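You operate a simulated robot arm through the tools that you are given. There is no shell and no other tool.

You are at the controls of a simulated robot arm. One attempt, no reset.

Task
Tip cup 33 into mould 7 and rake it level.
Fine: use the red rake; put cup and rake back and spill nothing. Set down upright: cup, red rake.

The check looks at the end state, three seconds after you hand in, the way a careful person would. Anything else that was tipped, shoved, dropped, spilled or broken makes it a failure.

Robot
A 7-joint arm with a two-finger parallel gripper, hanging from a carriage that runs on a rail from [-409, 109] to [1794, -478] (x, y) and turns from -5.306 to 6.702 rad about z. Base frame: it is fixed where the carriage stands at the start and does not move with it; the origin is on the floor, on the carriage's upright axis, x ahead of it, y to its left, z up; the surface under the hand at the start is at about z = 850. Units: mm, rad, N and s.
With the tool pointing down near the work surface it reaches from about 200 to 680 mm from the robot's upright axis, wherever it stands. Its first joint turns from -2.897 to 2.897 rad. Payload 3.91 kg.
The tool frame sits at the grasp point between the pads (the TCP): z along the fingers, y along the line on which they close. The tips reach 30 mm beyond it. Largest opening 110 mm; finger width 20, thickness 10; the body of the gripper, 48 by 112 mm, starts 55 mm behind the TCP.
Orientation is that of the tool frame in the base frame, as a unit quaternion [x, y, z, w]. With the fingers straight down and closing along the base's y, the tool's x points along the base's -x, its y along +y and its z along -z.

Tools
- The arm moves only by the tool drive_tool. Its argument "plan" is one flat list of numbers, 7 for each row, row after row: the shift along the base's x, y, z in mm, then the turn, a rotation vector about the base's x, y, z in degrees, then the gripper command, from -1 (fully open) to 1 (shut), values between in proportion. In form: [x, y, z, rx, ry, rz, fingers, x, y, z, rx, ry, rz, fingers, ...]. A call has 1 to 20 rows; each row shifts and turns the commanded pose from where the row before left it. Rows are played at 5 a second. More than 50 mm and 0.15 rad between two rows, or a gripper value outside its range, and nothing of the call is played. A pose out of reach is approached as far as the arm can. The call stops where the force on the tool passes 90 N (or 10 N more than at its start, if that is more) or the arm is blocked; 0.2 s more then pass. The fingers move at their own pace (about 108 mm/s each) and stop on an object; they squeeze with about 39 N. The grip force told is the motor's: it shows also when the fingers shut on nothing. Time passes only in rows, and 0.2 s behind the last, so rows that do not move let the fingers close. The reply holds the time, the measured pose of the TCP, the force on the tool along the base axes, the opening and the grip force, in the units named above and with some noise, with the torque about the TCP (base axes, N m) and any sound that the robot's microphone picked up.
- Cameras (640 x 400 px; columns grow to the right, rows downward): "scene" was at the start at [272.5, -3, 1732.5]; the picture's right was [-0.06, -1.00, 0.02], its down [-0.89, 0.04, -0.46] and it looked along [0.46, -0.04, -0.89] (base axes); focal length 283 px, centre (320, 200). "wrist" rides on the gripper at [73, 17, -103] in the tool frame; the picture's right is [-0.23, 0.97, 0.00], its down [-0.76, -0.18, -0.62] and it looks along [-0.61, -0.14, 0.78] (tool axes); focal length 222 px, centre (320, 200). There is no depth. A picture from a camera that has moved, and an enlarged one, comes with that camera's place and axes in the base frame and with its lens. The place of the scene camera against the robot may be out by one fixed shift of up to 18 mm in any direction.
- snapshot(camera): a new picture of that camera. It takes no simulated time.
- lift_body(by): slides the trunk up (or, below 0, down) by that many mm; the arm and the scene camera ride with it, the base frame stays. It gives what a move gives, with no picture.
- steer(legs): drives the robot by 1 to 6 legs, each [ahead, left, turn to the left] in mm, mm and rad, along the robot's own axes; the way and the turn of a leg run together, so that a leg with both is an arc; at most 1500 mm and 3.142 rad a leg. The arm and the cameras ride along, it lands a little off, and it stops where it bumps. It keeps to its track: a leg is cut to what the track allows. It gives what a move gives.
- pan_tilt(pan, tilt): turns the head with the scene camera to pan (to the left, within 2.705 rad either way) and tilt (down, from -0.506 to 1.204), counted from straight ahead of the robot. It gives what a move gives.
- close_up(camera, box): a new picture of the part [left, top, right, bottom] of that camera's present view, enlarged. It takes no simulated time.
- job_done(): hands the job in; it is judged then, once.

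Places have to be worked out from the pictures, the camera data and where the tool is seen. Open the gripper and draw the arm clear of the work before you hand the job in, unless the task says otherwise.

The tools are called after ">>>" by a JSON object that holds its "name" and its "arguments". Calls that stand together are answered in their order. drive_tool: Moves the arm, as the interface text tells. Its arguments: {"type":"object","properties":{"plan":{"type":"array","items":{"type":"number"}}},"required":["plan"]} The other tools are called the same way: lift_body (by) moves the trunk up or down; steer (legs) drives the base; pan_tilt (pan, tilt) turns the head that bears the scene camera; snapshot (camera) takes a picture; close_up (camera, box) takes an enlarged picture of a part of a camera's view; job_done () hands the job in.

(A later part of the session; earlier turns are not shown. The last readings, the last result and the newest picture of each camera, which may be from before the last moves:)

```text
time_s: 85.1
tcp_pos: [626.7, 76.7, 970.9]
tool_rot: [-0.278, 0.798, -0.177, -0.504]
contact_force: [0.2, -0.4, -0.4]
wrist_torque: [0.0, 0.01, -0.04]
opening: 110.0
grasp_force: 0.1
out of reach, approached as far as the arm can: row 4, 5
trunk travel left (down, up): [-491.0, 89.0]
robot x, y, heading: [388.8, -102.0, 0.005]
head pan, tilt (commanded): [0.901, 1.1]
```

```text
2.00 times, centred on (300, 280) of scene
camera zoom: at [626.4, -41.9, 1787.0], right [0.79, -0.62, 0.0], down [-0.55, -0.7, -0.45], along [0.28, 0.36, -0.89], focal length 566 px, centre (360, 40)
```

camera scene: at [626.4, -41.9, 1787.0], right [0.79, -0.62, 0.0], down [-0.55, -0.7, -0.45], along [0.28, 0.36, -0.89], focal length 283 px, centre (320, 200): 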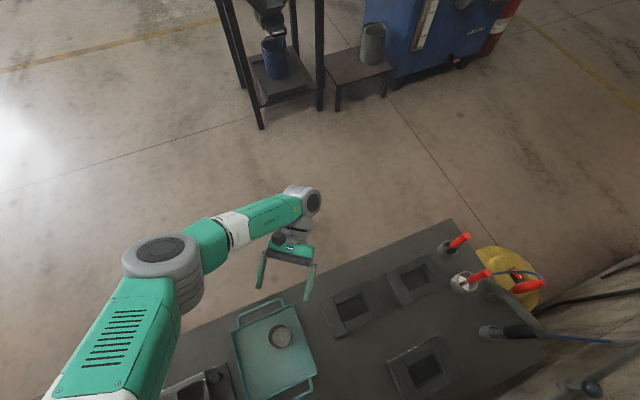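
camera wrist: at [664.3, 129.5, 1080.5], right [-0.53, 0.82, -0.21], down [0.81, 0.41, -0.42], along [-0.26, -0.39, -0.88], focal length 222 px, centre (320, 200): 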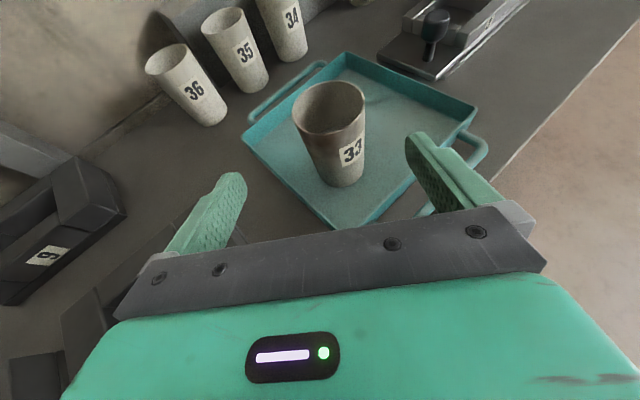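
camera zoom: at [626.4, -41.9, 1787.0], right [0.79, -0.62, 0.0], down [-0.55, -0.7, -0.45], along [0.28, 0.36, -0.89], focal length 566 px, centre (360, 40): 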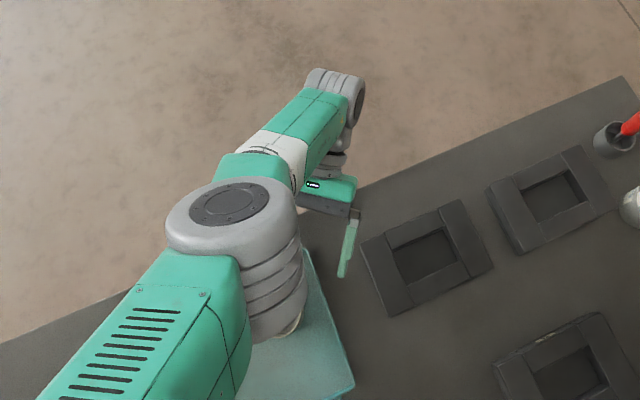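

The arm cannot get low enough with the trunk raised. I raise the hand 140 mm and then lower the trunk by 130 mm.

>>> {"name": "drive_tool", "arguments": {"plan": [3, 5, 28, 0, 0, 0, -1, 3, 5, 28, 0, 0, 0, -1, 3, 5, 28, 0, 0, 0, -1, 3, 5, 28, 0, 0, 0, -1, 3, 5, 28, 0, 0, 0, -1]}}

>>> {"name": "lift_body", "arguments": {"by": -130}}

>>> {"name": "snapshot", "arguments": {"camera": "scene"}}

```text
time_s: 86.3
tcp_pos: [641.3, 105.5, 1111.0]
tool_rot: [-0.279, 0.798, -0.177, -0.504]
contact_force: [0.3, 0.5, 0.3]
wrist_torque: [0.04, 0.0, 0.0]
opening: 110.0
grasp_force: 0.1
trunk travel left (down, up): [-491.0, 89.0]
robot x, y, heading: [385.4, -102.6, 0.003]
head pan, tilt (commanded): [0.901, 1.1]
```

```text
time_s: 87.9
tcp_pos: [642.5, 106.4, 981.2]
tool_rot: [-0.278, 0.798, -0.176, -0.505]
contact_force: [0.1, -0.7, 0.5]
wrist_torque: [-0.02, 0.0, -0.02]
opening: 109.9
grasp_force: 0.0
trunk travel left (down, up): [-361.0, 219.0]
robot x, y, heading: [387.6, -101.6, 0.006]
head pan, tilt (commanded): [0.901, 1.1]
```

```text
taken
camera scene: at [626.4, -41.9, 1657.1], right [0.79, -0.62, 0.0], down [-0.55, -0.7, -0.45], along [0.28, 0.36, -0.89], focal length 283 px, centre (320, 200)
```

scene: 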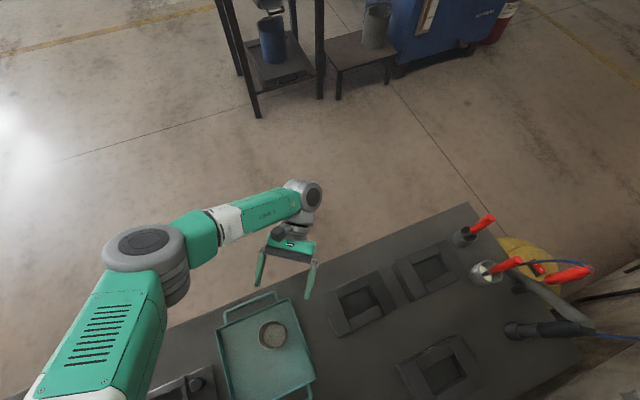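

Trunk lowered. I move to the pre-grasp point 100 mm back from the grip along the tool axis.

>>> {"name": "drive_tool", "arguments": {"plan": [-8, -7.3, -17, 0, 0, 0, -1, -8, -7.3, -17, 0, 0, 0, -1, 0, 0, 0, 0, 0, 0, -1]}}

>>> {"name": "snapshot", "arguments": {"camera": "wrist"}}

>>> {"name": "close_up", "arguments": {"camera": "wrist", "box": [200, 60, 460, 240]}}

```text
time_s: 88.7
tcp_pos: [625.0, 89.5, 948.8]
tool_rot: [-0.278, 0.798, -0.177, -0.505]
contact_force: [-0.1, 0.5, -0.4]
wrist_torque: [-0.01, 0.0, -0.04]
opening: 109.7
grasp_force: 0.0
trunk travel left (down, up): [-361.0, 219.0]
robot x, y, heading: [387.1, -108.9, 0.003]
head pan, tilt (commanded): [0.901, 1.1]
```

```text
taken
camera wrist: at [663.0, 142.7, 1058.2], right [-0.53, 0.82, -0.21], down [0.81, 0.41, -0.42], along [-0.26, -0.39, -0.88], focal length 222 px, centre (320, 200)
```

wrist: 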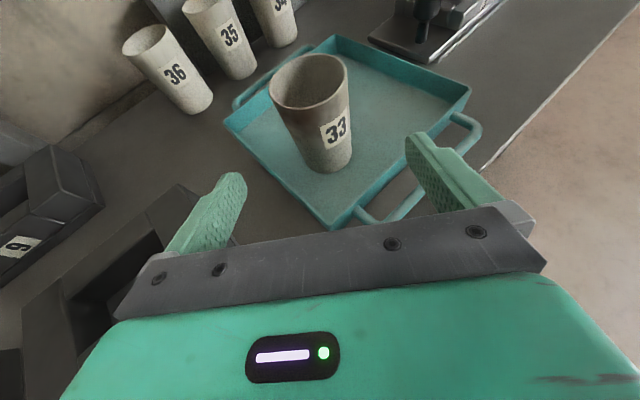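

```text
2.22 times, centred on (330, 150) of wrist
camera zoom: at [663.0, 142.7, 1058.2], right [-0.53, 0.82, -0.21], down [0.81, 0.41, -0.42], along [-0.26, -0.39, -0.88], focal length 494 px, centre (298, 311)
```

zoom: 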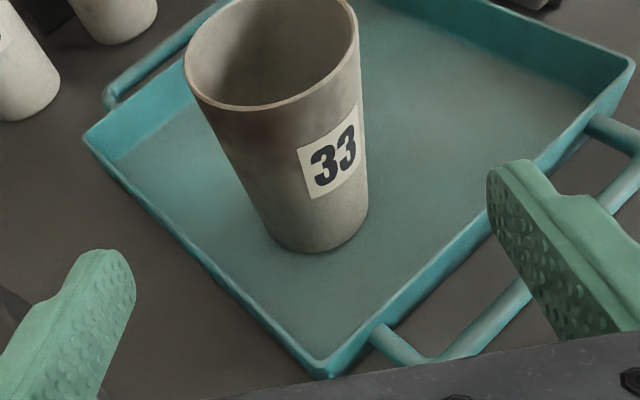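

The cup axis (≈(553.5, 34)) lies within about 1 mm of the tool's approach line. I advance along the tool axis with the gripper open.

>>> {"name": "drive_tool", "arguments": {"plan": [-11.3, -8.8, -7.5, 0, 0, 0, -1, -11.3, -8.8, -7.5, 0, 0, 0, -1, -11.3, -8.8, -7.5, 0, 0, 0, -1, -11.3, -8.8, -7.5, 0, 0, 0, -1, -11.3, -8.8, -7.5, 0, 0, 0, -1, -11.3, -8.8, -7.5, 0, 0, 0, -1, 0, 0, 0, 0, 0, 0, -1]}}

>>> {"name": "snapshot", "arguments": {"camera": "wrist"}}

>>> {"name": "snapshot", "arguments": {"camera": "scene"}}

```text
time_s: 90.3
tcp_pos: [556.6, 38.3, 901.2]
tool_rot: [-0.278, 0.799, -0.176, -0.504]
contact_force: [0.2, 0.8, 0.0]
wrist_torque: [-0.07, -0.02, -0.01]
opening: 110.0
grasp_force: 0.0
trunk travel left (down, up): [-361.0, 219.0]
robot x, y, heading: [385.6, -100.9, 0.007]
head pan, tilt (commanded): [0.901, 1.1]
```

```text
taken
camera wrist: at [594.7, 90.6, 1011.3], right [-0.53, 0.82, -0.21], down [0.81, 0.41, -0.42], along [-0.26, -0.39, -0.88], focal length 222 px, centre (320, 200)
```

wrist: 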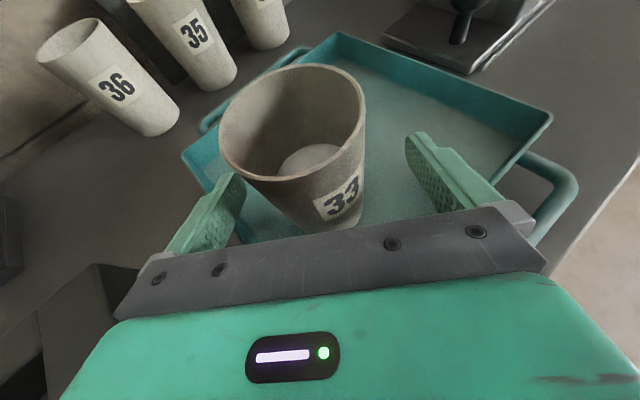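

```text
taken
camera scene: at [626.4, -41.9, 1657.0], right [0.79, -0.62, 0.0], down [-0.55, -0.7, -0.45], along [0.28, 0.36, -0.89], focal length 283 px, centre (320, 200)
```

scene: 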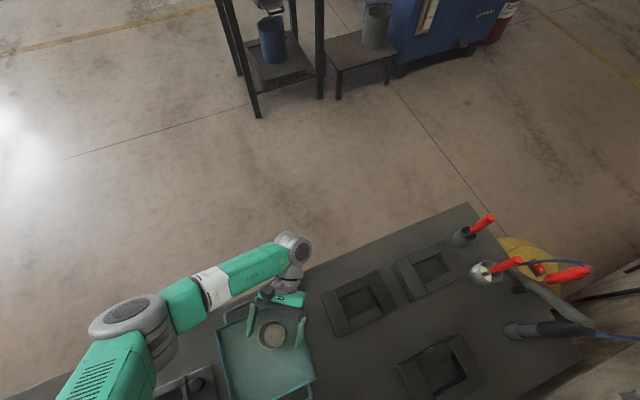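

The cup sits centred between the open fingers with a gap to the palm. I close the gripper gently in steps.

>>> {"name": "drive_tool", "arguments": {"plan": [0, 0, 0, 0, 0, 0, -0.4, 0, 0, 0, 0, 0, 0, -0.15, 0, 0, 0, 0, 0, 0, 0.0, 0, 0, 0, 0, 0, 0, 0.3, 0, 0, 0, 0, 0, 0, 1, 0, 0, 0, 0, 0, 0, 1, 0, 0, 0, 0, 0, 0, 1]}}

>>> {"name": "snapshot", "arguments": {"camera": "wrist"}}

```text
time_s: 91.9
tcp_pos: [557.3, 38.9, 901.3]
tool_rot: [-0.278, 0.798, -0.176, -0.504]
contact_force: [-1.3, -0.2, 0.8]
wrist_torque: [0.01, -0.02, -0.02]
opening: 57.2
grasp_force: 39.2
trunk travel left (down, up): [-361.0, 219.0]
robot x, y, heading: [388.2, -103.9, 0.002]
head pan, tilt (commanded): [0.901, 1.1]
```

```text
taken
camera wrist: at [594.8, 90.9, 1011.4], right [-0.53, 0.82, -0.21], down [0.81, 0.41, -0.42], along [-0.26, -0.39, -0.88], focal length 222 px, centre (320, 200)
```

wrist: 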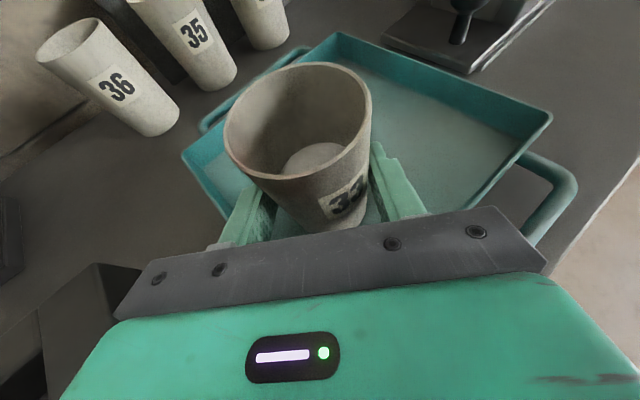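

Gripped at 57 mm with 39 N. I record the grip pose (557, 38.6, 901.3) for the return and lift straight up slowly.

>>> {"name": "drive_tool", "arguments": {"plan": [0, 0, 8, 0, 0, 0, 1, 0, 0, 12, 0, 0, 0, 1, 0, 0, 15, 0, 0, 0, 1, 0, 0, 15, 0, 0, 0, 1, 0, 0, 15, 0, 0, 0, 1, 0, 0, 15, 0, 0, 0, 1, 0, 0, 15, 0, 0, 0, 1, 0, 0, 15, 0, 0, 0, 1, 0, 0, 10, 0, 0, 0, 1, 0, 0, 0, 0, 0, 0, 1]}}

>>> {"name": "snapshot", "arguments": {"camera": "wrist"}}

>>> {"name": "snapshot", "arguments": {"camera": "scene"}}

```text
time_s: 94.1
tcp_pos: [558.3, 38.2, 1019.9]
tool_rot: [-0.278, 0.798, -0.177, -0.505]
contact_force: [0.4, 0.0, -1.5]
wrist_torque: [0.04, -0.01, 0.0]
opening: 57.3
grasp_force: 38.8
trunk travel left (down, up): [-361.0, 219.0]
robot x, y, heading: [388.9, -99.5, 0.003]
head pan, tilt (commanded): [0.901, 1.1]
```

```text
taken
camera wrist: at [594.7, 89.4, 1131.4], right [-0.53, 0.82, -0.21], down [0.81, 0.41, -0.42], along [-0.26, -0.39, -0.88], focal length 222 px, centre (320, 200)
```

wrist: 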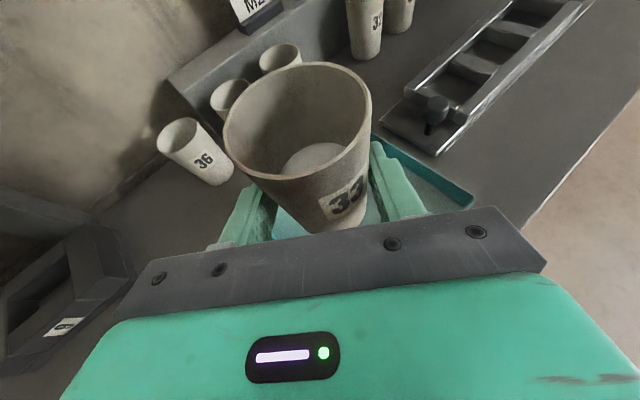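

```text
taken
camera scene: at [626.4, -41.9, 1657.0], right [0.79, -0.62, 0.0], down [-0.55, -0.7, -0.45], along [0.28, 0.36, -0.89], focal length 283 px, centre (320, 200)
```

scene: 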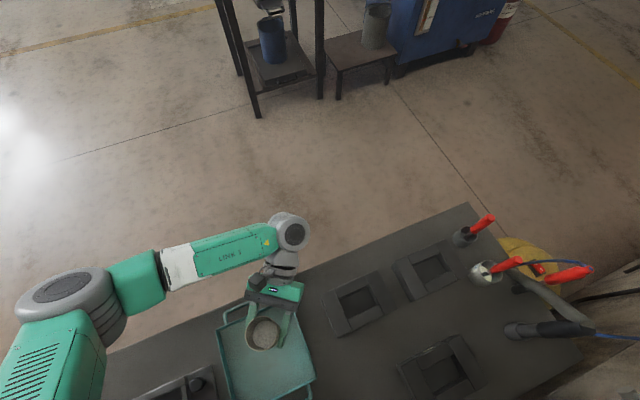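

The cup is up with powder intact. Before moving on I zoom the scene view on mould 7 and on the held cup, to calibrate the mould's position against the known cup.

>>> {"name": "close_up", "arguments": {"camera": "scene", "box": [310, 260, 410, 340]}}

>>> {"name": "close_up", "arguments": {"camera": "scene", "box": [220, 280, 320, 360]}}

```text
5.00 times, centred on (360, 300) of scene
camera zoom: at [626.4, -41.9, 1657.0], right [0.79, -0.62, 0.0], down [-0.55, -0.7, -0.45], along [0.28, 0.36, -0.89], focal length 1414 px, centre (120, -300)
```

zoom: 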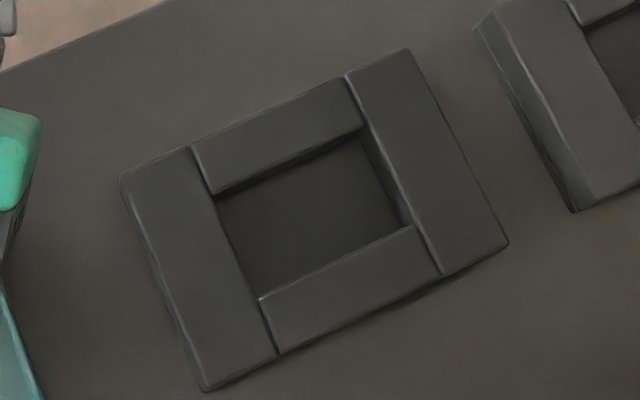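

```text
5.00 times, centred on (270, 320) of scene
camera zoom: at [626.4, -41.9, 1657.0], right [0.79, -0.62, 0.0], down [-0.55, -0.7, -0.45], along [0.28, 0.36, -0.89], focal length 1414 px, centre (570, -400)
```

zoom: 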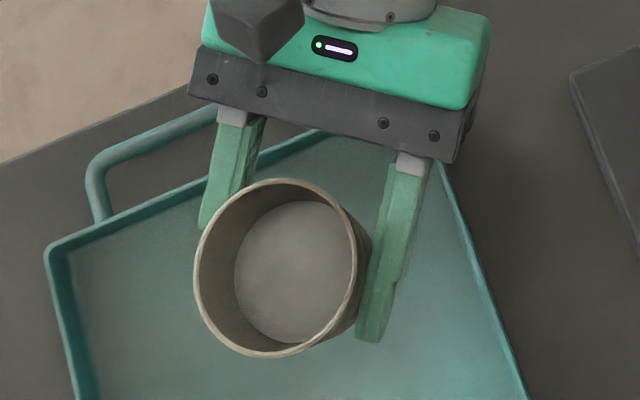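

The scene camera's shift comes out near (-4, +6.5) mm, and mould 7's cavity centre near (762, -35) with top z ≈ 895–907. To pin it down I drive past it (cup well above everything) so the wrist camera sees mould 7 beside the cup.

>>> {"name": "steer", "arguments": {"legs": [[180, -48, 0], [179, -48, 0]]}}

>>> {"name": "snapshot", "arguments": {"camera": "wrist"}}

>>> {"name": "close_up", "arguments": {"camera": "wrist", "box": [370, 70, 530, 210]}}

```text
time_s: 96.8
tcp_pos: [917.4, -57.2, 1020.9]
tool_rot: [-0.279, 0.798, -0.177, -0.504]
contact_force: [-0.8, 0.3, -1.9]
wrist_torque: [0.03, -0.02, 0.03]
opening: 57.3
grasp_force: 38.8
trunk travel left (down, up): [-361.0, 219.0]
robot x, y, heading: [747.5, -201.4, 0.007]
head pan, tilt (commanded): [0.901, 1.1]
```

```text
taken
camera wrist: at [955.0, -6.2, 1131.2], right [-0.53, 0.82, -0.21], down [0.81, 0.42, -0.42], along [-0.26, -0.39, -0.88], focal length 222 px, centre (320, 200)
```

wrist: 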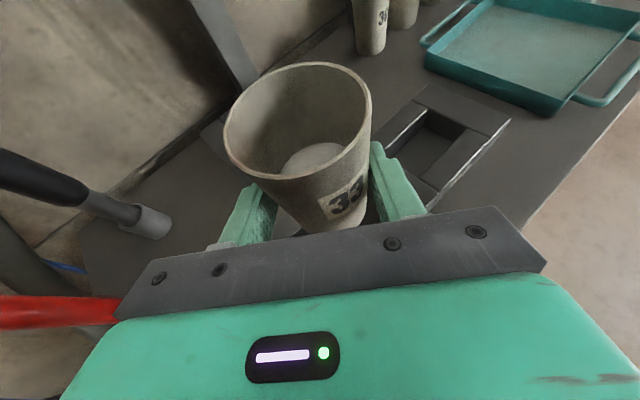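

```text
2.86 times, centred on (450, 140) of wrist
camera zoom: at [955.0, -6.2, 1131.2], right [-0.53, 0.82, -0.21], down [0.81, 0.42, -0.42], along [-0.26, -0.39, -0.88], focal length 635 px, centre (-51, 371)
```

zoom: 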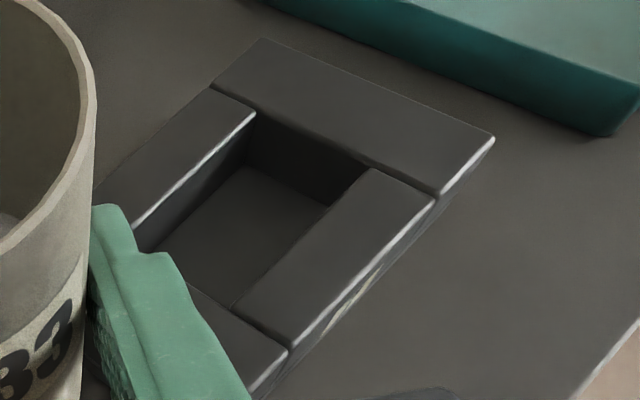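

Close view gives mould 7: cavity centre ≈ (765, -36.5), 84×52 mm, top z ≈ 900, floor ≈ 870. I want the stream to run along the cavity's long side, so I turn the carriage left by 1.37 rad (cup high above everything) before placing it over the mould.

>>> {"name": "steer", "arguments": {"legs": [[0, 0, 0.7], [0, 0, 0.67]]}}

>>> {"name": "pan_tilt", "arguments": {"pan": -0.2, "tilt": 1.1}}

>>> {"name": "snapshot", "arguments": {"camera": "scene"}}

>>> {"name": "snapshot", "arguments": {"camera": "wrist"}}

```text
time_s: 100.9
tcp_pos: [638.4, -5.9, 1021.0]
tool_rot: [0.727, -0.431, 0.459, 0.272]
contact_force: [-0.2, 0.5, -1.5]
wrist_torque: [0.04, 0.0, 0.02]
opening: 56.9
grasp_force: 38.8
trunk travel left (down, up): [-361.0, 219.0]
robot x, y, heading: [748.2, -200.1, 1.406]
head pan, tilt (commanded): [0.901, 1.1]
```

```text
time_s: 102.2
tcp_pos: [638.2, -7.6, 1021.2]
tool_rot: [0.727, -0.432, 0.459, 0.272]
contact_force: [-0.4, -0.7, -1.3]
wrist_torque: [0.03, -0.01, 0.0]
opening: 56.7
grasp_force: 39.4
trunk travel left (down, up): [-361.0, 219.0]
robot x, y, heading: [745.7, -197.4, 1.405]
head pan, tilt (commanded): [-0.201, 1.1]
```

```text
taken
camera scene: at [803.6, 67.6, 1657.0], right [0.93, -0.36, 0.0], down [-0.32, -0.83, -0.45], along [0.16, 0.42, -0.89], focal length 283 px, centre (320, 200)
```

scene: 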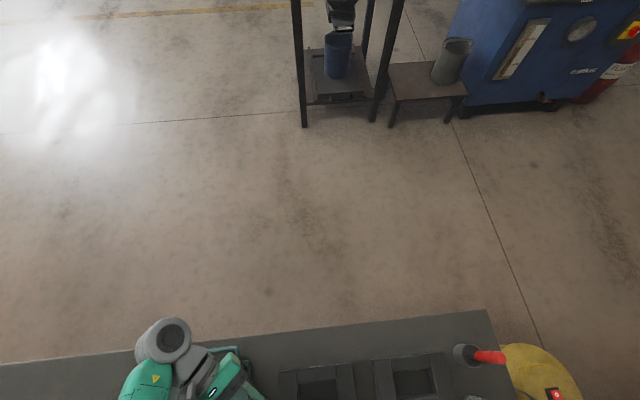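

```text
taken
camera wrist: at [592.8, 39.3, 1131.2], right [-0.9, -0.38, -0.21], down [-0.27, 0.87, -0.42], along [0.34, -0.32, -0.88], focal length 222 px, centre (320, 200)
```

wrist: 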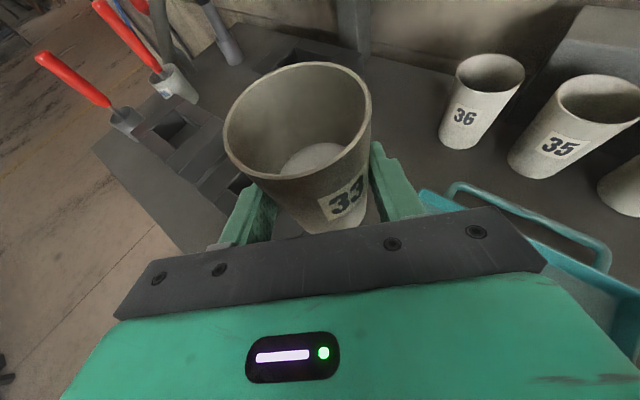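

The turn left the hand azimuth at 118.7° with the cup upright. I now drive 175 mm along the rail to bring the cup over mould 7.

>>> {"name": "steer", "arguments": {"legs": [[-16.5, -174, 0]]}}

>>> {"name": "snapshot", "arguments": {"camera": "wrist"}}

>>> {"name": "snapshot", "arguments": {"camera": "scene"}}

```text
time_s: 103.7
tcp_pos: [805.4, -52.3, 1020.3]
tool_rot: [0.728, -0.43, 0.46, 0.271]
contact_force: [0.4, -0.4, -0.7]
wrist_torque: [0.02, 0.03, 0.0]
opening: 56.9
grasp_force: 39.1
trunk travel left (down, up): [-361.0, 219.0]
robot x, y, heading: [912.6, -243.6, 1.409]
head pan, tilt (commanded): [-0.201, 1.1]
```

```text
taken
camera wrist: at [758.8, -5.4, 1131.2], right [-0.9, -0.38, -0.21], down [-0.27, 0.87, -0.42], along [0.34, -0.32, -0.88], focal length 222 px, centre (320, 200)
```

wrist: 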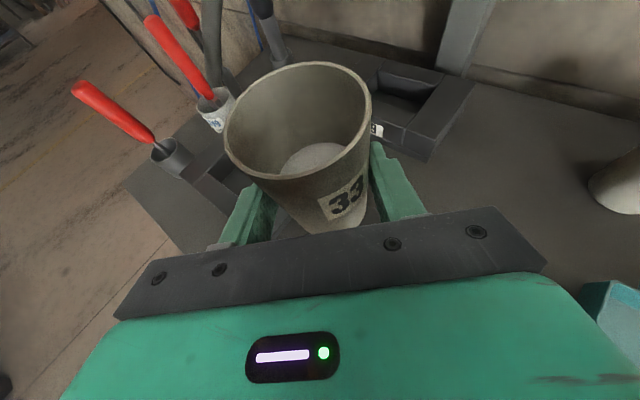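

```text
taken
camera scene: at [969.7, 23.3, 1657.0], right [0.93, -0.36, 0.0], down [-0.32, -0.83, -0.45], along [0.16, 0.42, -0.89], focal length 283 px, centre (320, 200)
```

scene: 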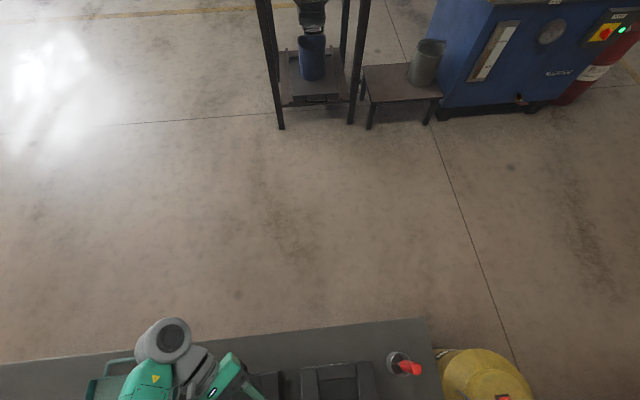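

I turn the head to look down at mould 7 and the cup so I can watch the pour.

>>> {"name": "pan_tilt", "arguments": {"pan": 1.9, "tilt": 1.2}}

>>> {"name": "snapshot", "arguments": {"camera": "scene"}}

```text
time_s: 105.7
tcp_pos: [804.6, -52.1, 1021.2]
tool_rot: [0.728, -0.43, 0.46, 0.272]
contact_force: [-0.1, 0.1, -2.0]
wrist_torque: [0.0, 0.04, 0.01]
opening: 57.1
grasp_force: 38.9
trunk travel left (down, up): [-361.0, 219.0]
robot x, y, heading: [914.9, -245.9, 1.409]
head pan, tilt (commanded): [1.901, 1.201]
```

```text
taken
camera scene: at [892.2, -45.0, 1651.0], right [-0.17, 0.99, 0.0], down [0.92, 0.15, -0.36], along [-0.36, -0.06, -0.93], focal length 283 px, centre (320, 200)
```

scene: 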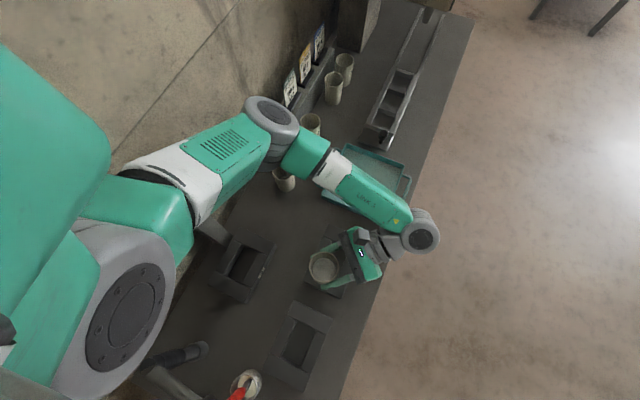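

Excellent view of the cup over mould 7. First I lower the hand's pitch to 15° and roll the tool 90° at height (mouth still slightly above horizontal), shifting so the lip comes over the cavity.

>>> {"name": "drive_tool", "arguments": {"plan": [0, 0, 0, -4.55, -2.5, 0, 1, 0, 0, 0, -4.55, -2.5, 0, 1, 1.7, 1.9, -1.5, 3.48, -6.35, -1.94, 1, 1.7, 1.9, -1.5, 3.48, -6.35, -1.94, 1, 1.7, 1.9, -1.5, 3.48, -6.35, -1.94, 1, 1.7, 1.9, -1.5, 3.48, -6.35, -1.94, 1, 1.7, 1.9, -1.5, 3.48, -6.35, -1.94, 1, 1.7, 1.9, -1.5, 3.48, -6.35, -1.94, 1, 1.7, 1.9, -1.5, 3.48, -6.35, -1.94, 1, 1.7, 1.9, -1.5, 3.48, -6.35, -1.94, 1]}}

>>> {"name": "snapshot", "arguments": {"camera": "scene"}}

>>> {"name": "snapshot", "arguments": {"camera": "wrist"}}

```text
time_s: 107.9
tcp_pos: [816.5, -36.8, 1009.1]
tool_rot: [-0.39, 0.69, -0.61, -0.005]
contact_force: [0.6, -0.3, -0.4]
wrist_torque: [0.03, 0.01, 0.01]
opening: 57.1
grasp_force: 38.8
trunk travel left (down, up): [-361.0, 219.0]
robot x, y, heading: [914.6, -244.8, 1.409]
head pan, tilt (commanded): [1.901, 1.201]
```

```text
taken
camera scene: at [892.2, -45.0, 1651.0], right [-0.17, 0.99, 0.0], down [0.92, 0.16, -0.36], along [-0.36, -0.06, -0.93], focal length 283 px, centre (320, 200)
```

scene: 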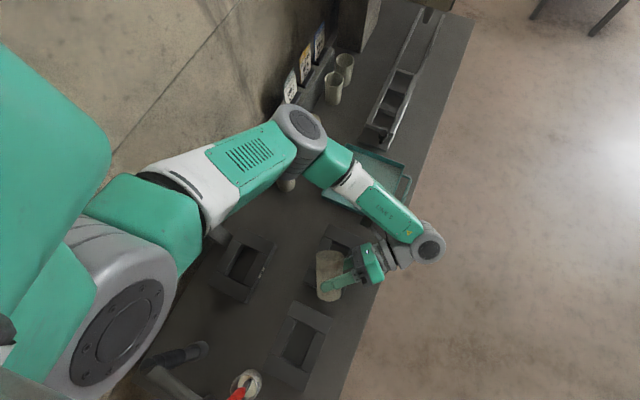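

```text
taken
camera wrist: at [708.6, 11.8, 1057.1], right [-0.37, 0.08, -0.93], down [0.34, 0.94, -0.06], along [0.86, -0.33, -0.38], focal length 222 px, centre (320, 200)
```

wrist: 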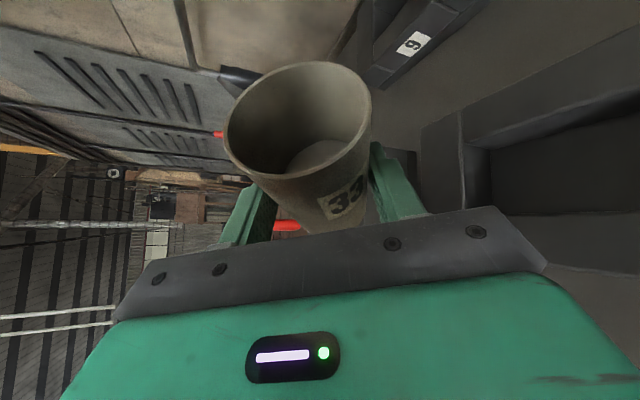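

Rolled 60° so far, powder still sits at the bottom. I continue to 90° and lower toward the mould.

>>> {"name": "drive_tool", "arguments": {"plan": [2.1, 1.8, -4, 3.48, -6.35, -1.94, 1, 2.1, 1.8, -4, 3.48, -6.35, -1.94, 1, 2.1, 1.8, -6, 3.48, -6.35, -1.94, 1, 2.1, 1.8, -9, 3.48, -6.35, -1.94, 1, 0, 0, -9, 0, 0, 0, 1, 0, 0, -9, 0, 0, 0, 1]}}

>>> {"name": "snapshot", "arguments": {"camera": "wrist"}}

>>> {"name": "close_up", "arguments": {"camera": "scene", "box": [270, 200, 430, 320]}}

```text
time_s: 109.3
tcp_pos: [825.2, -28.8, 968.4]
tool_rot: [-0.196, 0.768, -0.59, 0.151]
contact_force: [0.3, -0.4, -1.4]
wrist_torque: [0.01, -0.01, 0.02]
opening: 57.0
grasp_force: 39.0
trunk travel left (down, up): [-361.0, 219.0]
robot x, y, heading: [915.8, -246.1, 1.407]
head pan, tilt (commanded): [1.901, 1.201]
```

```text
taken
camera wrist: at [711.2, 27.1, 979.3], right [0.08, 0.33, -0.94], down [0.4, 0.85, 0.33], along [0.91, -0.4, -0.06], focal length 222 px, centre (320, 200)
```

wrist: 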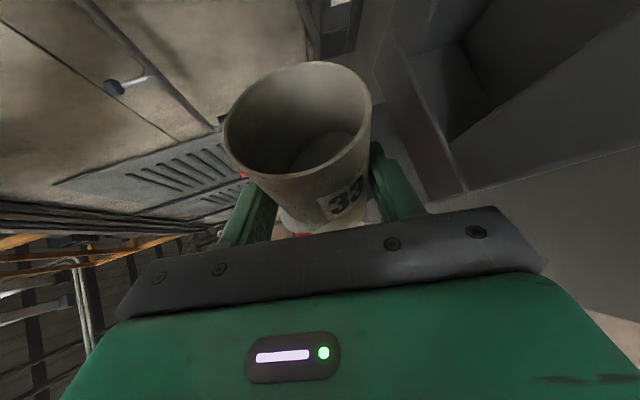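

```text
3.33 times, centred on (350, 260) of scene
camera zoom: at [892.1, -45.0, 1651.0], right [-0.17, 0.99, 0.0], down [0.92, 0.16, -0.36], along [-0.36, -0.06, -0.93], focal length 943 px, centre (220, 0)
```

zoom: 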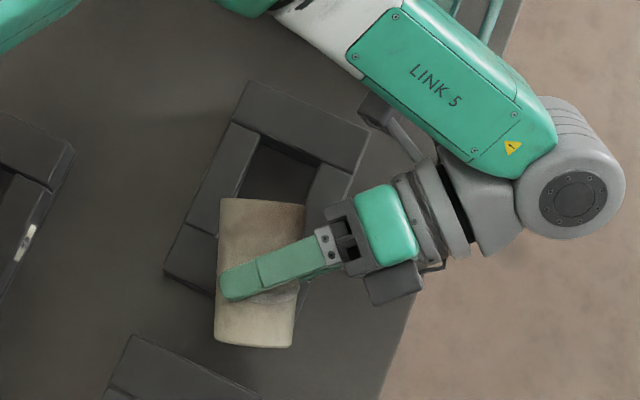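

The lip is over the cavity centre as planned (within ~3 mm). I roll slowly from 90° to 117°, shifting to keep the lip in place, and look.

>>> {"name": "drive_tool", "arguments": {"plan": [-1.4, -0.7, 0, 1.39, -2.54, -0.78, 1, -1.4, -0.7, 0, 1.39, -2.54, -0.78, 1, -1.4, -0.7, 0, 1.39, -2.54, -0.78, 1, -1.5, -0.7, 0, 1.39, -2.54, -0.78, 1, -1.6, -0.7, 0, 1.39, -2.54, -0.78, 1, -1.6, -0.7, 0, 1.39, -2.54, -0.78, 1, -1.7, -0.7, 0, 1.39, -2.54, -0.78, 1, -1.8, -0.7, 0, 1.39, -2.54, -0.78, 1, -1.8, -0.7, 0, 1.39, -2.54, -0.78, 1]}}

>>> {"name": "close_up", "arguments": {"camera": "scene", "box": [270, 200, 430, 320]}}

>>> {"name": "snapshot", "arguments": {"camera": "wrist"}}

```text
time_s: 111.3
tcp_pos: [812.9, -36.7, 969.5]
tool_rot: [-0.012, 0.793, -0.538, 0.284]
contact_force: [-0.6, 0.6, -0.9]
wrist_torque: [0.01, 0.0, 0.03]
opening: 56.9
grasp_force: 39.1
trunk travel left (down, up): [-361.0, 219.0]
robot x, y, heading: [912.8, -242.9, 1.411]
head pan, tilt (commanded): [1.901, 1.201]
```

```text
3.33 times, centred on (350, 260) of scene
camera zoom: at [892.2, -45.0, 1651.0], right [-0.17, 0.99, 0.0], down [0.92, 0.16, -0.36], along [-0.36, -0.06, -0.93], focal length 943 px, centre (220, 0)
```

zoom: 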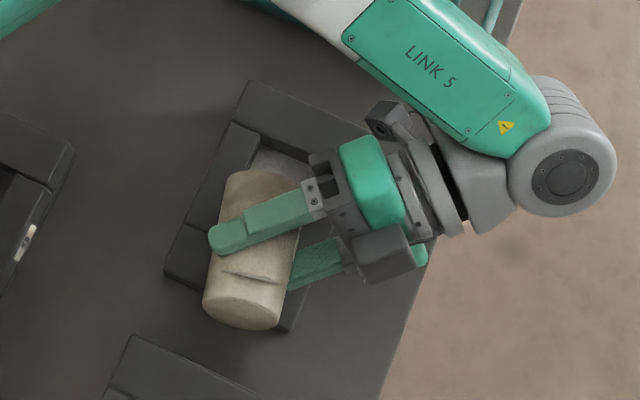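

```text
taken
camera wrist: at [707.1, 36.0, 949.0], right [0.47, 0.48, -0.74], down [0.3, 0.7, 0.65], along [0.83, -0.52, 0.19], focal length 222 px, centre (320, 200)
```

wrist: 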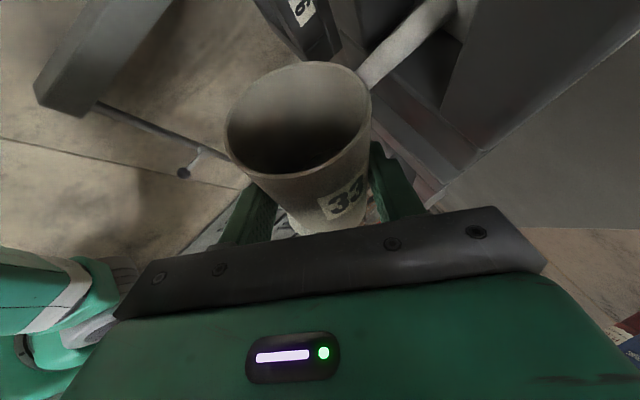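

Powder is streaming into the cavity (towards its far end). I hold briefly while shifting the lip a few mm back along the long axis, to centre the rest.

>>> {"name": "drive_tool", "arguments": {"plan": [2, -0.5, 0, 0, 0, 0, 1, 2, -0.5, 0, 0, 0, 0, 1, 2, -0.5, 0, 0, 0, 0, 1, 0, 0, 0, 0, 0, 0, 1]}}

>>> {"name": "close_up", "arguments": {"camera": "scene", "box": [300, 220, 380, 300]}}

>>> {"name": "snapshot", "arguments": {"camera": "wrist"}}

```text
time_s: 112.3
tcp_pos: [818.4, -36.9, 968.5]
tool_rot: [-0.012, 0.792, -0.539, 0.285]
contact_force: [-0.9, -0.1, -0.9]
wrist_torque: [-0.01, -0.03, -0.01]
opening: 57.2
grasp_force: 39.2
trunk travel left (down, up): [-361.0, 219.0]
robot x, y, heading: [910.8, -242.9, 1.411]
head pan, tilt (commanded): [1.901, 1.201]
```

```text
5.00 times, centred on (340, 260) of scene
camera zoom: at [892.2, -45.0, 1651.0], right [-0.17, 0.99, 0.0], down [0.92, 0.16, -0.36], along [-0.36, -0.06, -0.93], focal length 1414 px, centre (220, -100)
```

zoom: 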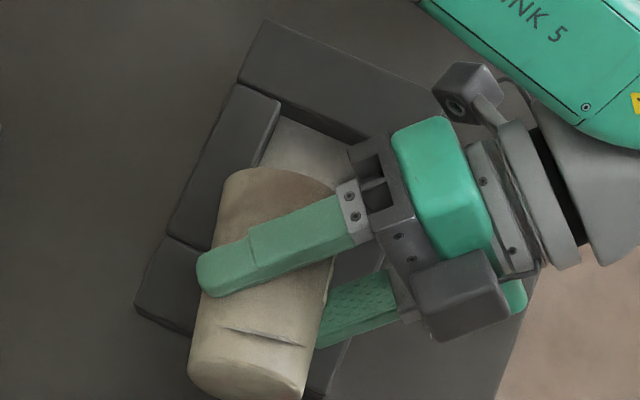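

```text
taken
camera wrist: at [713.6, 34.2, 949.3], right [0.47, 0.48, -0.74], down [0.3, 0.7, 0.65], along [0.83, -0.52, 0.19], focal length 222 px, centre (320, 200)
```

wrist: 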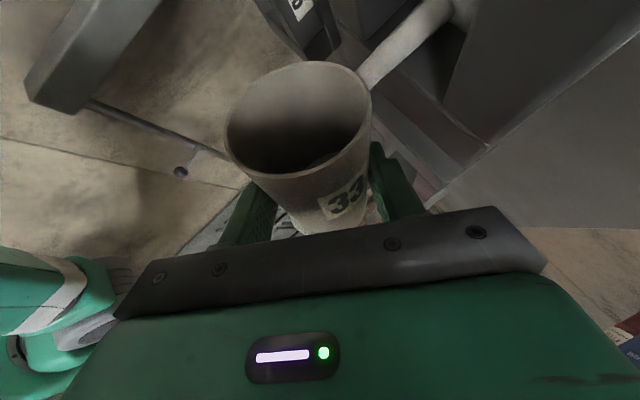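

Still flowing. I keep tilting slowly to about 131°, keeping the lip a bit further back along the cavity.

>>> {"name": "drive_tool", "arguments": {"plan": [-1.0, -0.5, 0.2, 0.93, -1.69, -0.52, 1, -1.0, -0.5, 0.2, 0.93, -1.69, -0.52, 1, -1.0, -0.5, 0.2, 0.93, -1.69, -0.52, 1, -1.1, -0.5, 0.2, 0.93, -1.69, -0.52, 1, -1.1, -0.5, 0.2, 0.93, -1.69, -0.52, 1, -1.1, -0.5, 0.2, 0.93, -1.69, -0.52, 1, -1.1, -0.5, 0.2, 0.93, -1.69, -0.52, 1, 0, 0, 0, 0, 0, 0, 1, 0, 0, 0, 0, 0, 0, 1]}}

>>> {"name": "close_up", "arguments": {"camera": "scene", "box": [300, 220, 380, 300]}}

>>> {"name": "snapshot", "arguments": {"camera": "wrist"}}

```text
time_s: 114.3
tcp_pos: [810.2, -41.1, 969.6]
tool_rot: [0.085, 0.788, -0.5, 0.348]
contact_force: [-0.2, 0.4, -0.1]
wrist_torque: [0.02, 0.04, 0.02]
opening: 57.0
grasp_force: 39.1
trunk travel left (down, up): [-361.0, 219.0]
robot x, y, heading: [917.2, -243.0, 1.413]
head pan, tilt (commanded): [1.901, 1.201]
```

```text
5.00 times, centred on (340, 260) of scene
camera zoom: at [892.2, -45.0, 1651.0], right [-0.17, 0.99, 0.0], down [0.92, 0.16, -0.36], along [-0.36, -0.06, -0.93], focal length 1414 px, centre (220, -100)
```

zoom: 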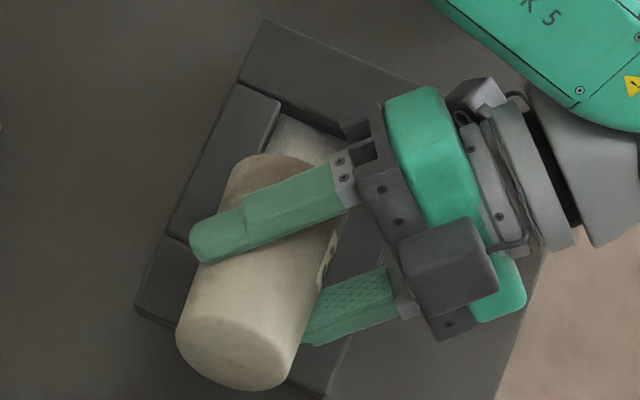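

```text
taken
camera wrist: at [716.0, 39.8, 937.7], right [0.64, 0.52, -0.57], down [0.19, 0.61, 0.77], along [0.75, -0.6, 0.29], focal length 222 px, centre (320, 200)
```

wrist: 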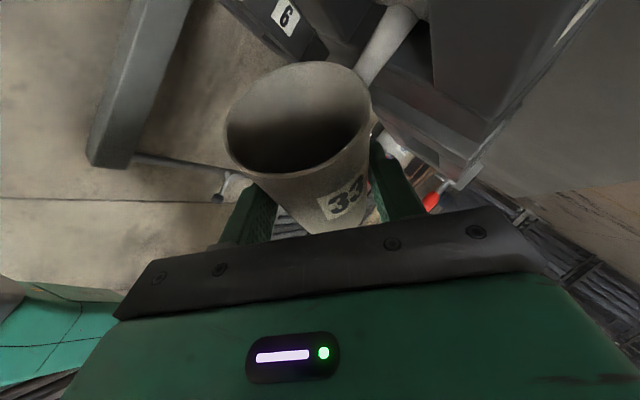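

The stream continues. I tilt on to about 150° with the lip held in place.

>>> {"name": "drive_tool", "arguments": {"plan": [-1.45, -0.4, 0.5, 0.93, -1.69, -0.52, 1, -1.45, -0.4, 0.5, 0.93, -1.69, -0.52, 1, -1.45, -0.4, 0.5, 0.93, -1.69, -0.52, 1, -1.45, -0.4, 0.5, 0.93, -1.69, -0.52, 1, -1.45, -0.2, 0.5, 0.93, -1.69, -0.52, 1, -1.45, -0.2, 0.5, 0.93, -1.69, -0.52, 1, -1.4, -0.2, 0.5, 0.93, -1.69, -0.52, 1, -1.4, -0.2, 0.5, 0.93, -1.69, -0.52, 1, -1.4, -0.2, 0.5, 0.93, -1.69, -0.52, 1, -1.4, -0.2, 0.5, 0.93, -1.69, -0.52, 1, 0, 0, 0, 0, 0, 0, 1, 0, 0, 0, 0, 0, 0, 1, 0, 0, 0, 0, 0, 0, 1]}}

>>> {"name": "close_up", "arguments": {"camera": "scene", "box": [300, 220, 380, 300]}}

>>> {"name": "snapshot", "arguments": {"camera": "wrist"}}

```text
time_s: 117.1
tcp_pos: [795.5, -43.5, 973.9]
tool_rot: [0.22, 0.762, -0.432, 0.429]
contact_force: [-0.5, -0.8, -1.0]
wrist_torque: [0.04, 0.0, 0.0]
opening: 56.9
grasp_force: 39.1
trunk travel left (down, up): [-361.0, 219.0]
robot x, y, heading: [915.1, -242.3, 1.41]
head pan, tilt (commanded): [1.901, 1.201]
```

```text
5.00 times, centred on (340, 260) of scene
camera zoom: at [892.2, -45.0, 1651.0], right [-0.17, 0.99, 0.0], down [0.92, 0.16, -0.36], along [-0.36, -0.06, -0.93], focal length 1414 px, centre (220, -100)
```

zoom: 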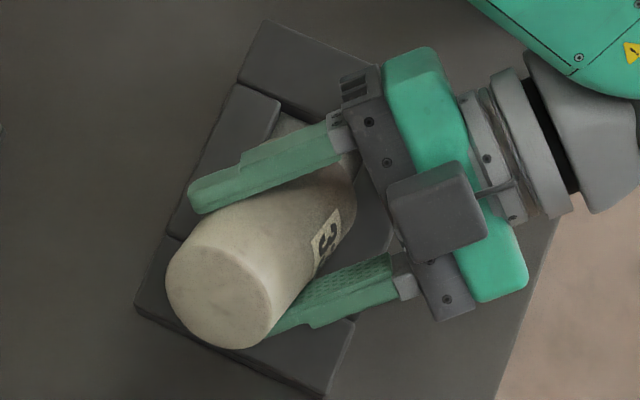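

```text
taken
camera wrist: at [721.1, 50.4, 932.0], right [0.81, 0.52, -0.27], down [-0.01, 0.46, 0.89], along [0.59, -0.72, 0.38], focal length 222 px, centre (320, 200)
```

wrist: 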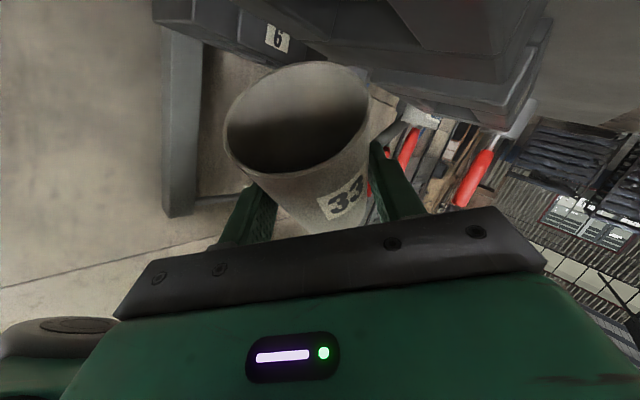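

The stream seems to have ended. I zoom into the cup interior to see whether powder remains.

>>> {"name": "close_up", "arguments": {"camera": "wrist", "box": [210, 40, 400, 190]}}

```text
2.67 times, centred on (305, 115) of wrist
camera zoom: at [721.1, 50.4, 932.0], right [0.81, 0.52, -0.27], down [-0.01, 0.46, 0.89], along [0.59, -0.72, 0.38], focal length 592 px, centre (360, 427)
```

zoom: 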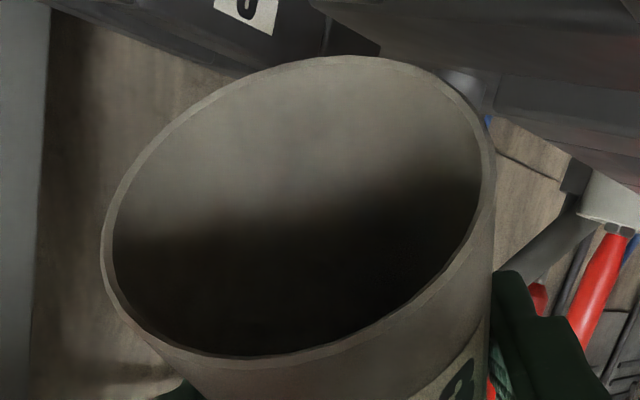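

It looks empty but dark; I tilt on to about 171° with a short hold so the last powder slides out, still over the cavity.

>>> {"name": "drive_tool", "arguments": {"plan": [-1.1, 0, 0.25, 1.39, -2.54, -0.78, 1, -1.1, 0, 0.25, 1.39, -2.54, -0.78, 1, -1.1, 0, 0.25, 1.39, -2.54, -0.78, 1, -1.1, 0, 0.25, 1.39, -2.54, -0.78, 1, -1.1, 0, 0.25, 1.39, -2.54, -0.78, 1, -1.1, 0, 0.25, 1.39, -2.54, -0.78, 1, -1.1, 0, 0.25, 1.39, -2.54, -0.78, 1, 0, 0, 1, 0, 0, 0, 1, 0, 0, -1, 0, 0, 0, 1, 0, 0, 1, 0, 0, 0, 1, 0, 0, -1, 0, 0, 0, 1, 0, 0, 0, 0, 0, 0, 1]}}

>>> {"name": "snapshot", "arguments": {"camera": "wrist"}}

>>> {"name": "close_up", "arguments": {"camera": "scene", "box": [300, 220, 380, 300]}}

```text
time_s: 119.7
tcp_pos: [789.4, -43.7, 975.5]
tool_rot: [0.356, 0.709, -0.347, 0.5]
contact_force: [-0.7, 0.3, -0.4]
wrist_torque: [-0.05, 0.02, 0.02]
opening: 57.1
grasp_force: 39.2
trunk travel left (down, up): [-361.0, 219.0]
robot x, y, heading: [914.0, -243.9, 1.409]
head pan, tilt (commanded): [1.901, 1.201]
```

```text
taken
camera wrist: at [737.4, 64.1, 930.5], right [0.89, 0.46, 0.08], down [-0.25, 0.32, 0.91], along [0.39, -0.83, 0.4], focal length 222 px, centre (320, 200)
```

wrist: 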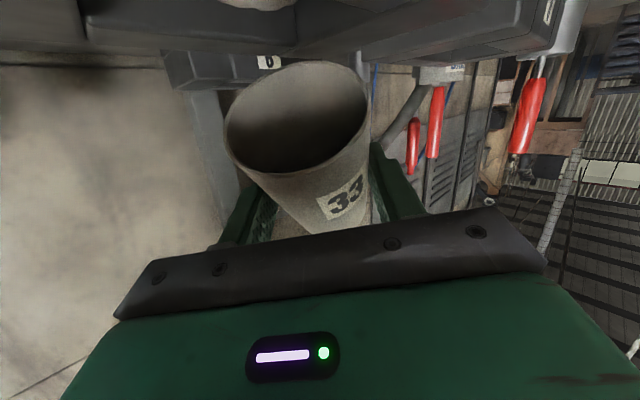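

```text
5.00 times, centred on (340, 260) of scene
camera zoom: at [892.2, -45.0, 1651.0], right [-0.17, 0.99, 0.0], down [0.92, 0.16, -0.36], along [-0.36, -0.06, -0.93], focal length 1414 px, centre (220, -100)
```

zoom: 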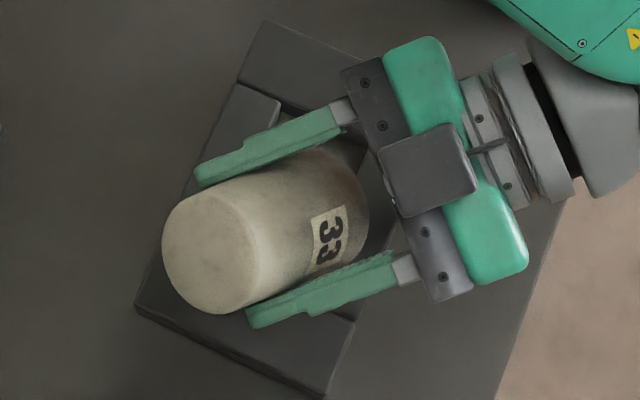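

Nothing more comes out. I lift clear and roll the cup back upright.

>>> {"name": "drive_tool", "arguments": {"plan": [0, 0, 12, 0, 0, 0, 1, 0, 0, 18, 0, 0, 0, 1, 0, 0, 18, -3.8, 6.94, 2.12, 1, 1, 0, 5, -3.8, 6.94, 2.12, 1, 1, 0, 0, -3.8, 6.94, 2.12, 1, 1, 0, 0, -3.8, 6.94, 2.12, 1, 1, 0, 0, -3.8, 6.94, 2.12, 1, 1, 0, 0, -3.8, 6.94, 2.12, 1, 1, 0, 0, -3.8, 6.94, 2.12, 1, 1, 0, 0, -3.8, 6.94, 2.12, 1, 1, 0, 0, -3.8, 6.94, 2.12, 1, 1, 0, 0, -3.8, 6.94, 2.12, 1, 1, 0, 0, -3.8, 6.94, 2.12, 1, 1, 0, 0, -3.8, 6.94, 2.12, 1, 1, 0, 0, -3.8, 6.94, 2.12, 1, 1, 0, 0, -3.8, 6.94, 2.12, 1, 1, 0, 0, -3.8, 6.94, 2.12, 1, 1, 0, 0, -3.8, 6.94, 2.12, 1, 1, 0, 0, -3.8, 6.94, 2.12, 1, 1, 0, 0, -3.8, 6.94, 2.12, 1]}}

>>> {"name": "drive_tool", "arguments": {"plan": [0, 0, 0, -3.8, 6.94, 2.12, 1, 0, 0, 0, -3.8, 6.94, 2.12, 1, 0, 0, 0, -3.8, 6.94, 2.12, 1, 0, 0, 0, 4.55, 2.5, 0, 1, 0, 0, 0, 4.55, 2.5, 0, 1, 0, 0, 0, 0, 0, 0, 1]}}

>>> {"name": "snapshot", "arguments": {"camera": "wrist"}}

>>> {"name": "snapshot", "arguments": {"camera": "scene"}}

```text
time_s: 123.9
tcp_pos: [806.0, -44.5, 1029.2]
tool_rot: [0.582, -0.538, 0.578, 0.192]
contact_force: [0.0, 0.6, -0.7]
wrist_torque: [0.01, -0.01, 0.0]
opening: 56.8
grasp_force: 39.2
trunk travel left (down, up): [-361.0, 219.0]
robot x, y, heading: [914.2, -241.6, 1.408]
head pan, tilt (commanded): [1.901, 1.201]
```

```text
time_s: 125.3
tcp_pos: [806.4, -43.9, 1029.7]
tool_rot: [0.728, -0.43, 0.459, 0.272]
contact_force: [-0.6, 0.4, -0.4]
wrist_torque: [-0.01, -0.01, -0.02]
opening: 56.7
grasp_force: 38.9
trunk travel left (down, up): [-361.0, 219.0]
robot x, y, heading: [913.9, -245.6, 1.408]
head pan, tilt (commanded): [1.901, 1.201]
```

```text
taken
camera wrist: at [760.4, 2.8, 1139.1], right [-0.9, -0.39, -0.2], down [-0.28, 0.86, -0.42], along [0.34, -0.32, -0.88], focal length 222 px, centre (320, 200)
```

wrist: 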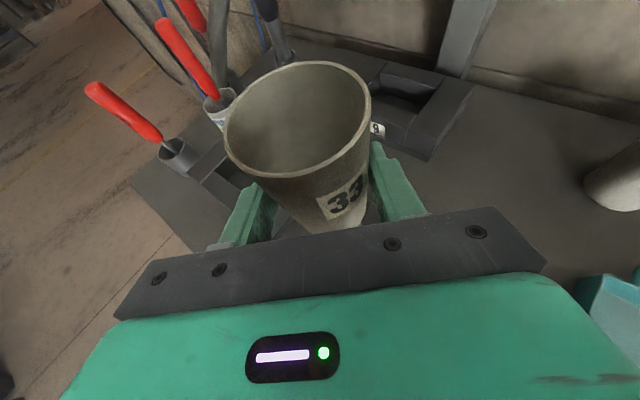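

```text
taken
camera scene: at [892.2, -45.0, 1651.0], right [-0.17, 0.99, 0.0], down [0.92, 0.16, -0.36], along [-0.36, -0.06, -0.93], focal length 283 px, centre (320, 200)
```

scene: 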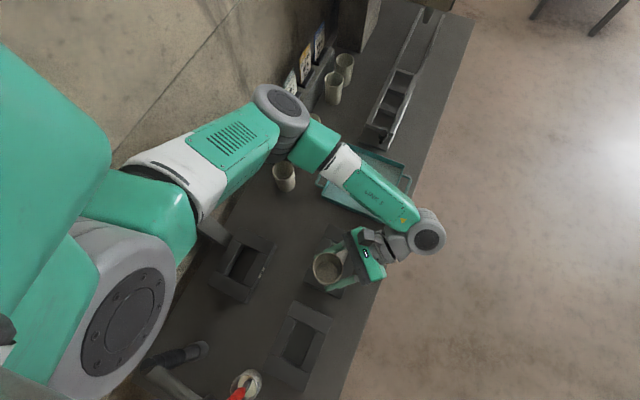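

The cup is upright and appears empty; I zoom to confirm.

>>> {"name": "close_up", "arguments": {"camera": "wrist", "box": [210, 40, 400, 190]}}

>>> {"name": "close_up", "arguments": {"camera": "scene", "box": [290, 220, 370, 300]}}

```text
2.67 times, centred on (305, 115) of wrist
camera zoom: at [760.4, 2.8, 1139.1], right [-0.9, -0.39, -0.2], down [-0.28, 0.86, -0.42], along [0.34, -0.32, -0.88], focal length 592 px, centre (360, 427)
```

zoom: 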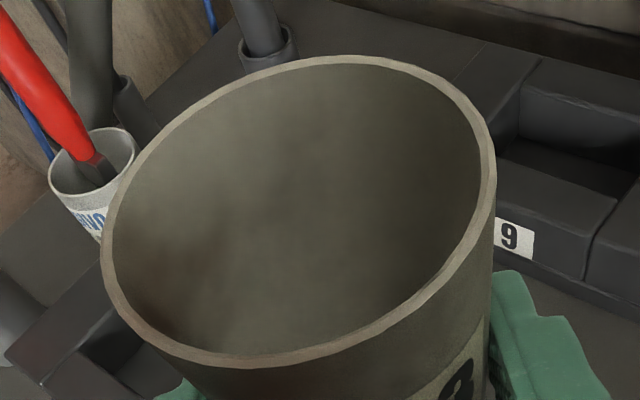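

```text
5.00 times, centred on (330, 260) of scene
camera zoom: at [892.2, -45.0, 1651.0], right [-0.17, 0.99, 0.0], down [0.92, 0.16, -0.36], along [-0.36, -0.06, -0.93], focal length 1414 px, centre (270, -100)
```

zoom: 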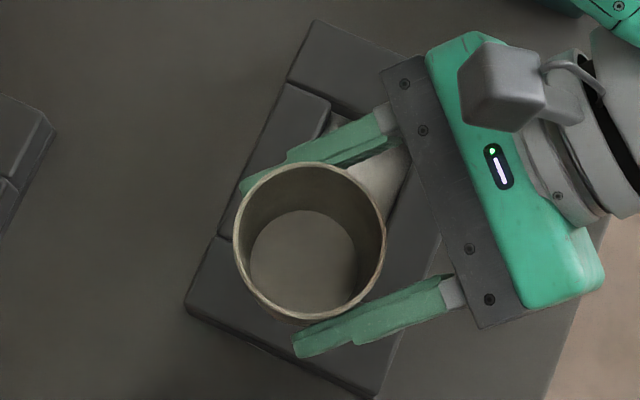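

Cup 33 is empty and the powder is in the mould. I carry the cup back the same way: along the rail, then turn back.

>>> {"name": "steer", "arguments": {"legs": [[17, 174, 0], [0, 0, -0.7], [0, 0, -0.68]]}}

```text
time_s: 130.5
tcp_pos: [921.8, -55.3, 1028.9]
tool_rot: [-0.286, 0.795, -0.18, -0.504]
contact_force: [0.0, 0.0, -0.6]
wrist_torque: [-0.01, 0.05, -0.02]
opening: 57.0
grasp_force: 38.9
trunk travel left (down, up): [-361.0, 219.0]
robot x, y, heading: [745.3, -201.8, 0.023]
head pan, tilt (commanded): [1.901, 1.201]
```

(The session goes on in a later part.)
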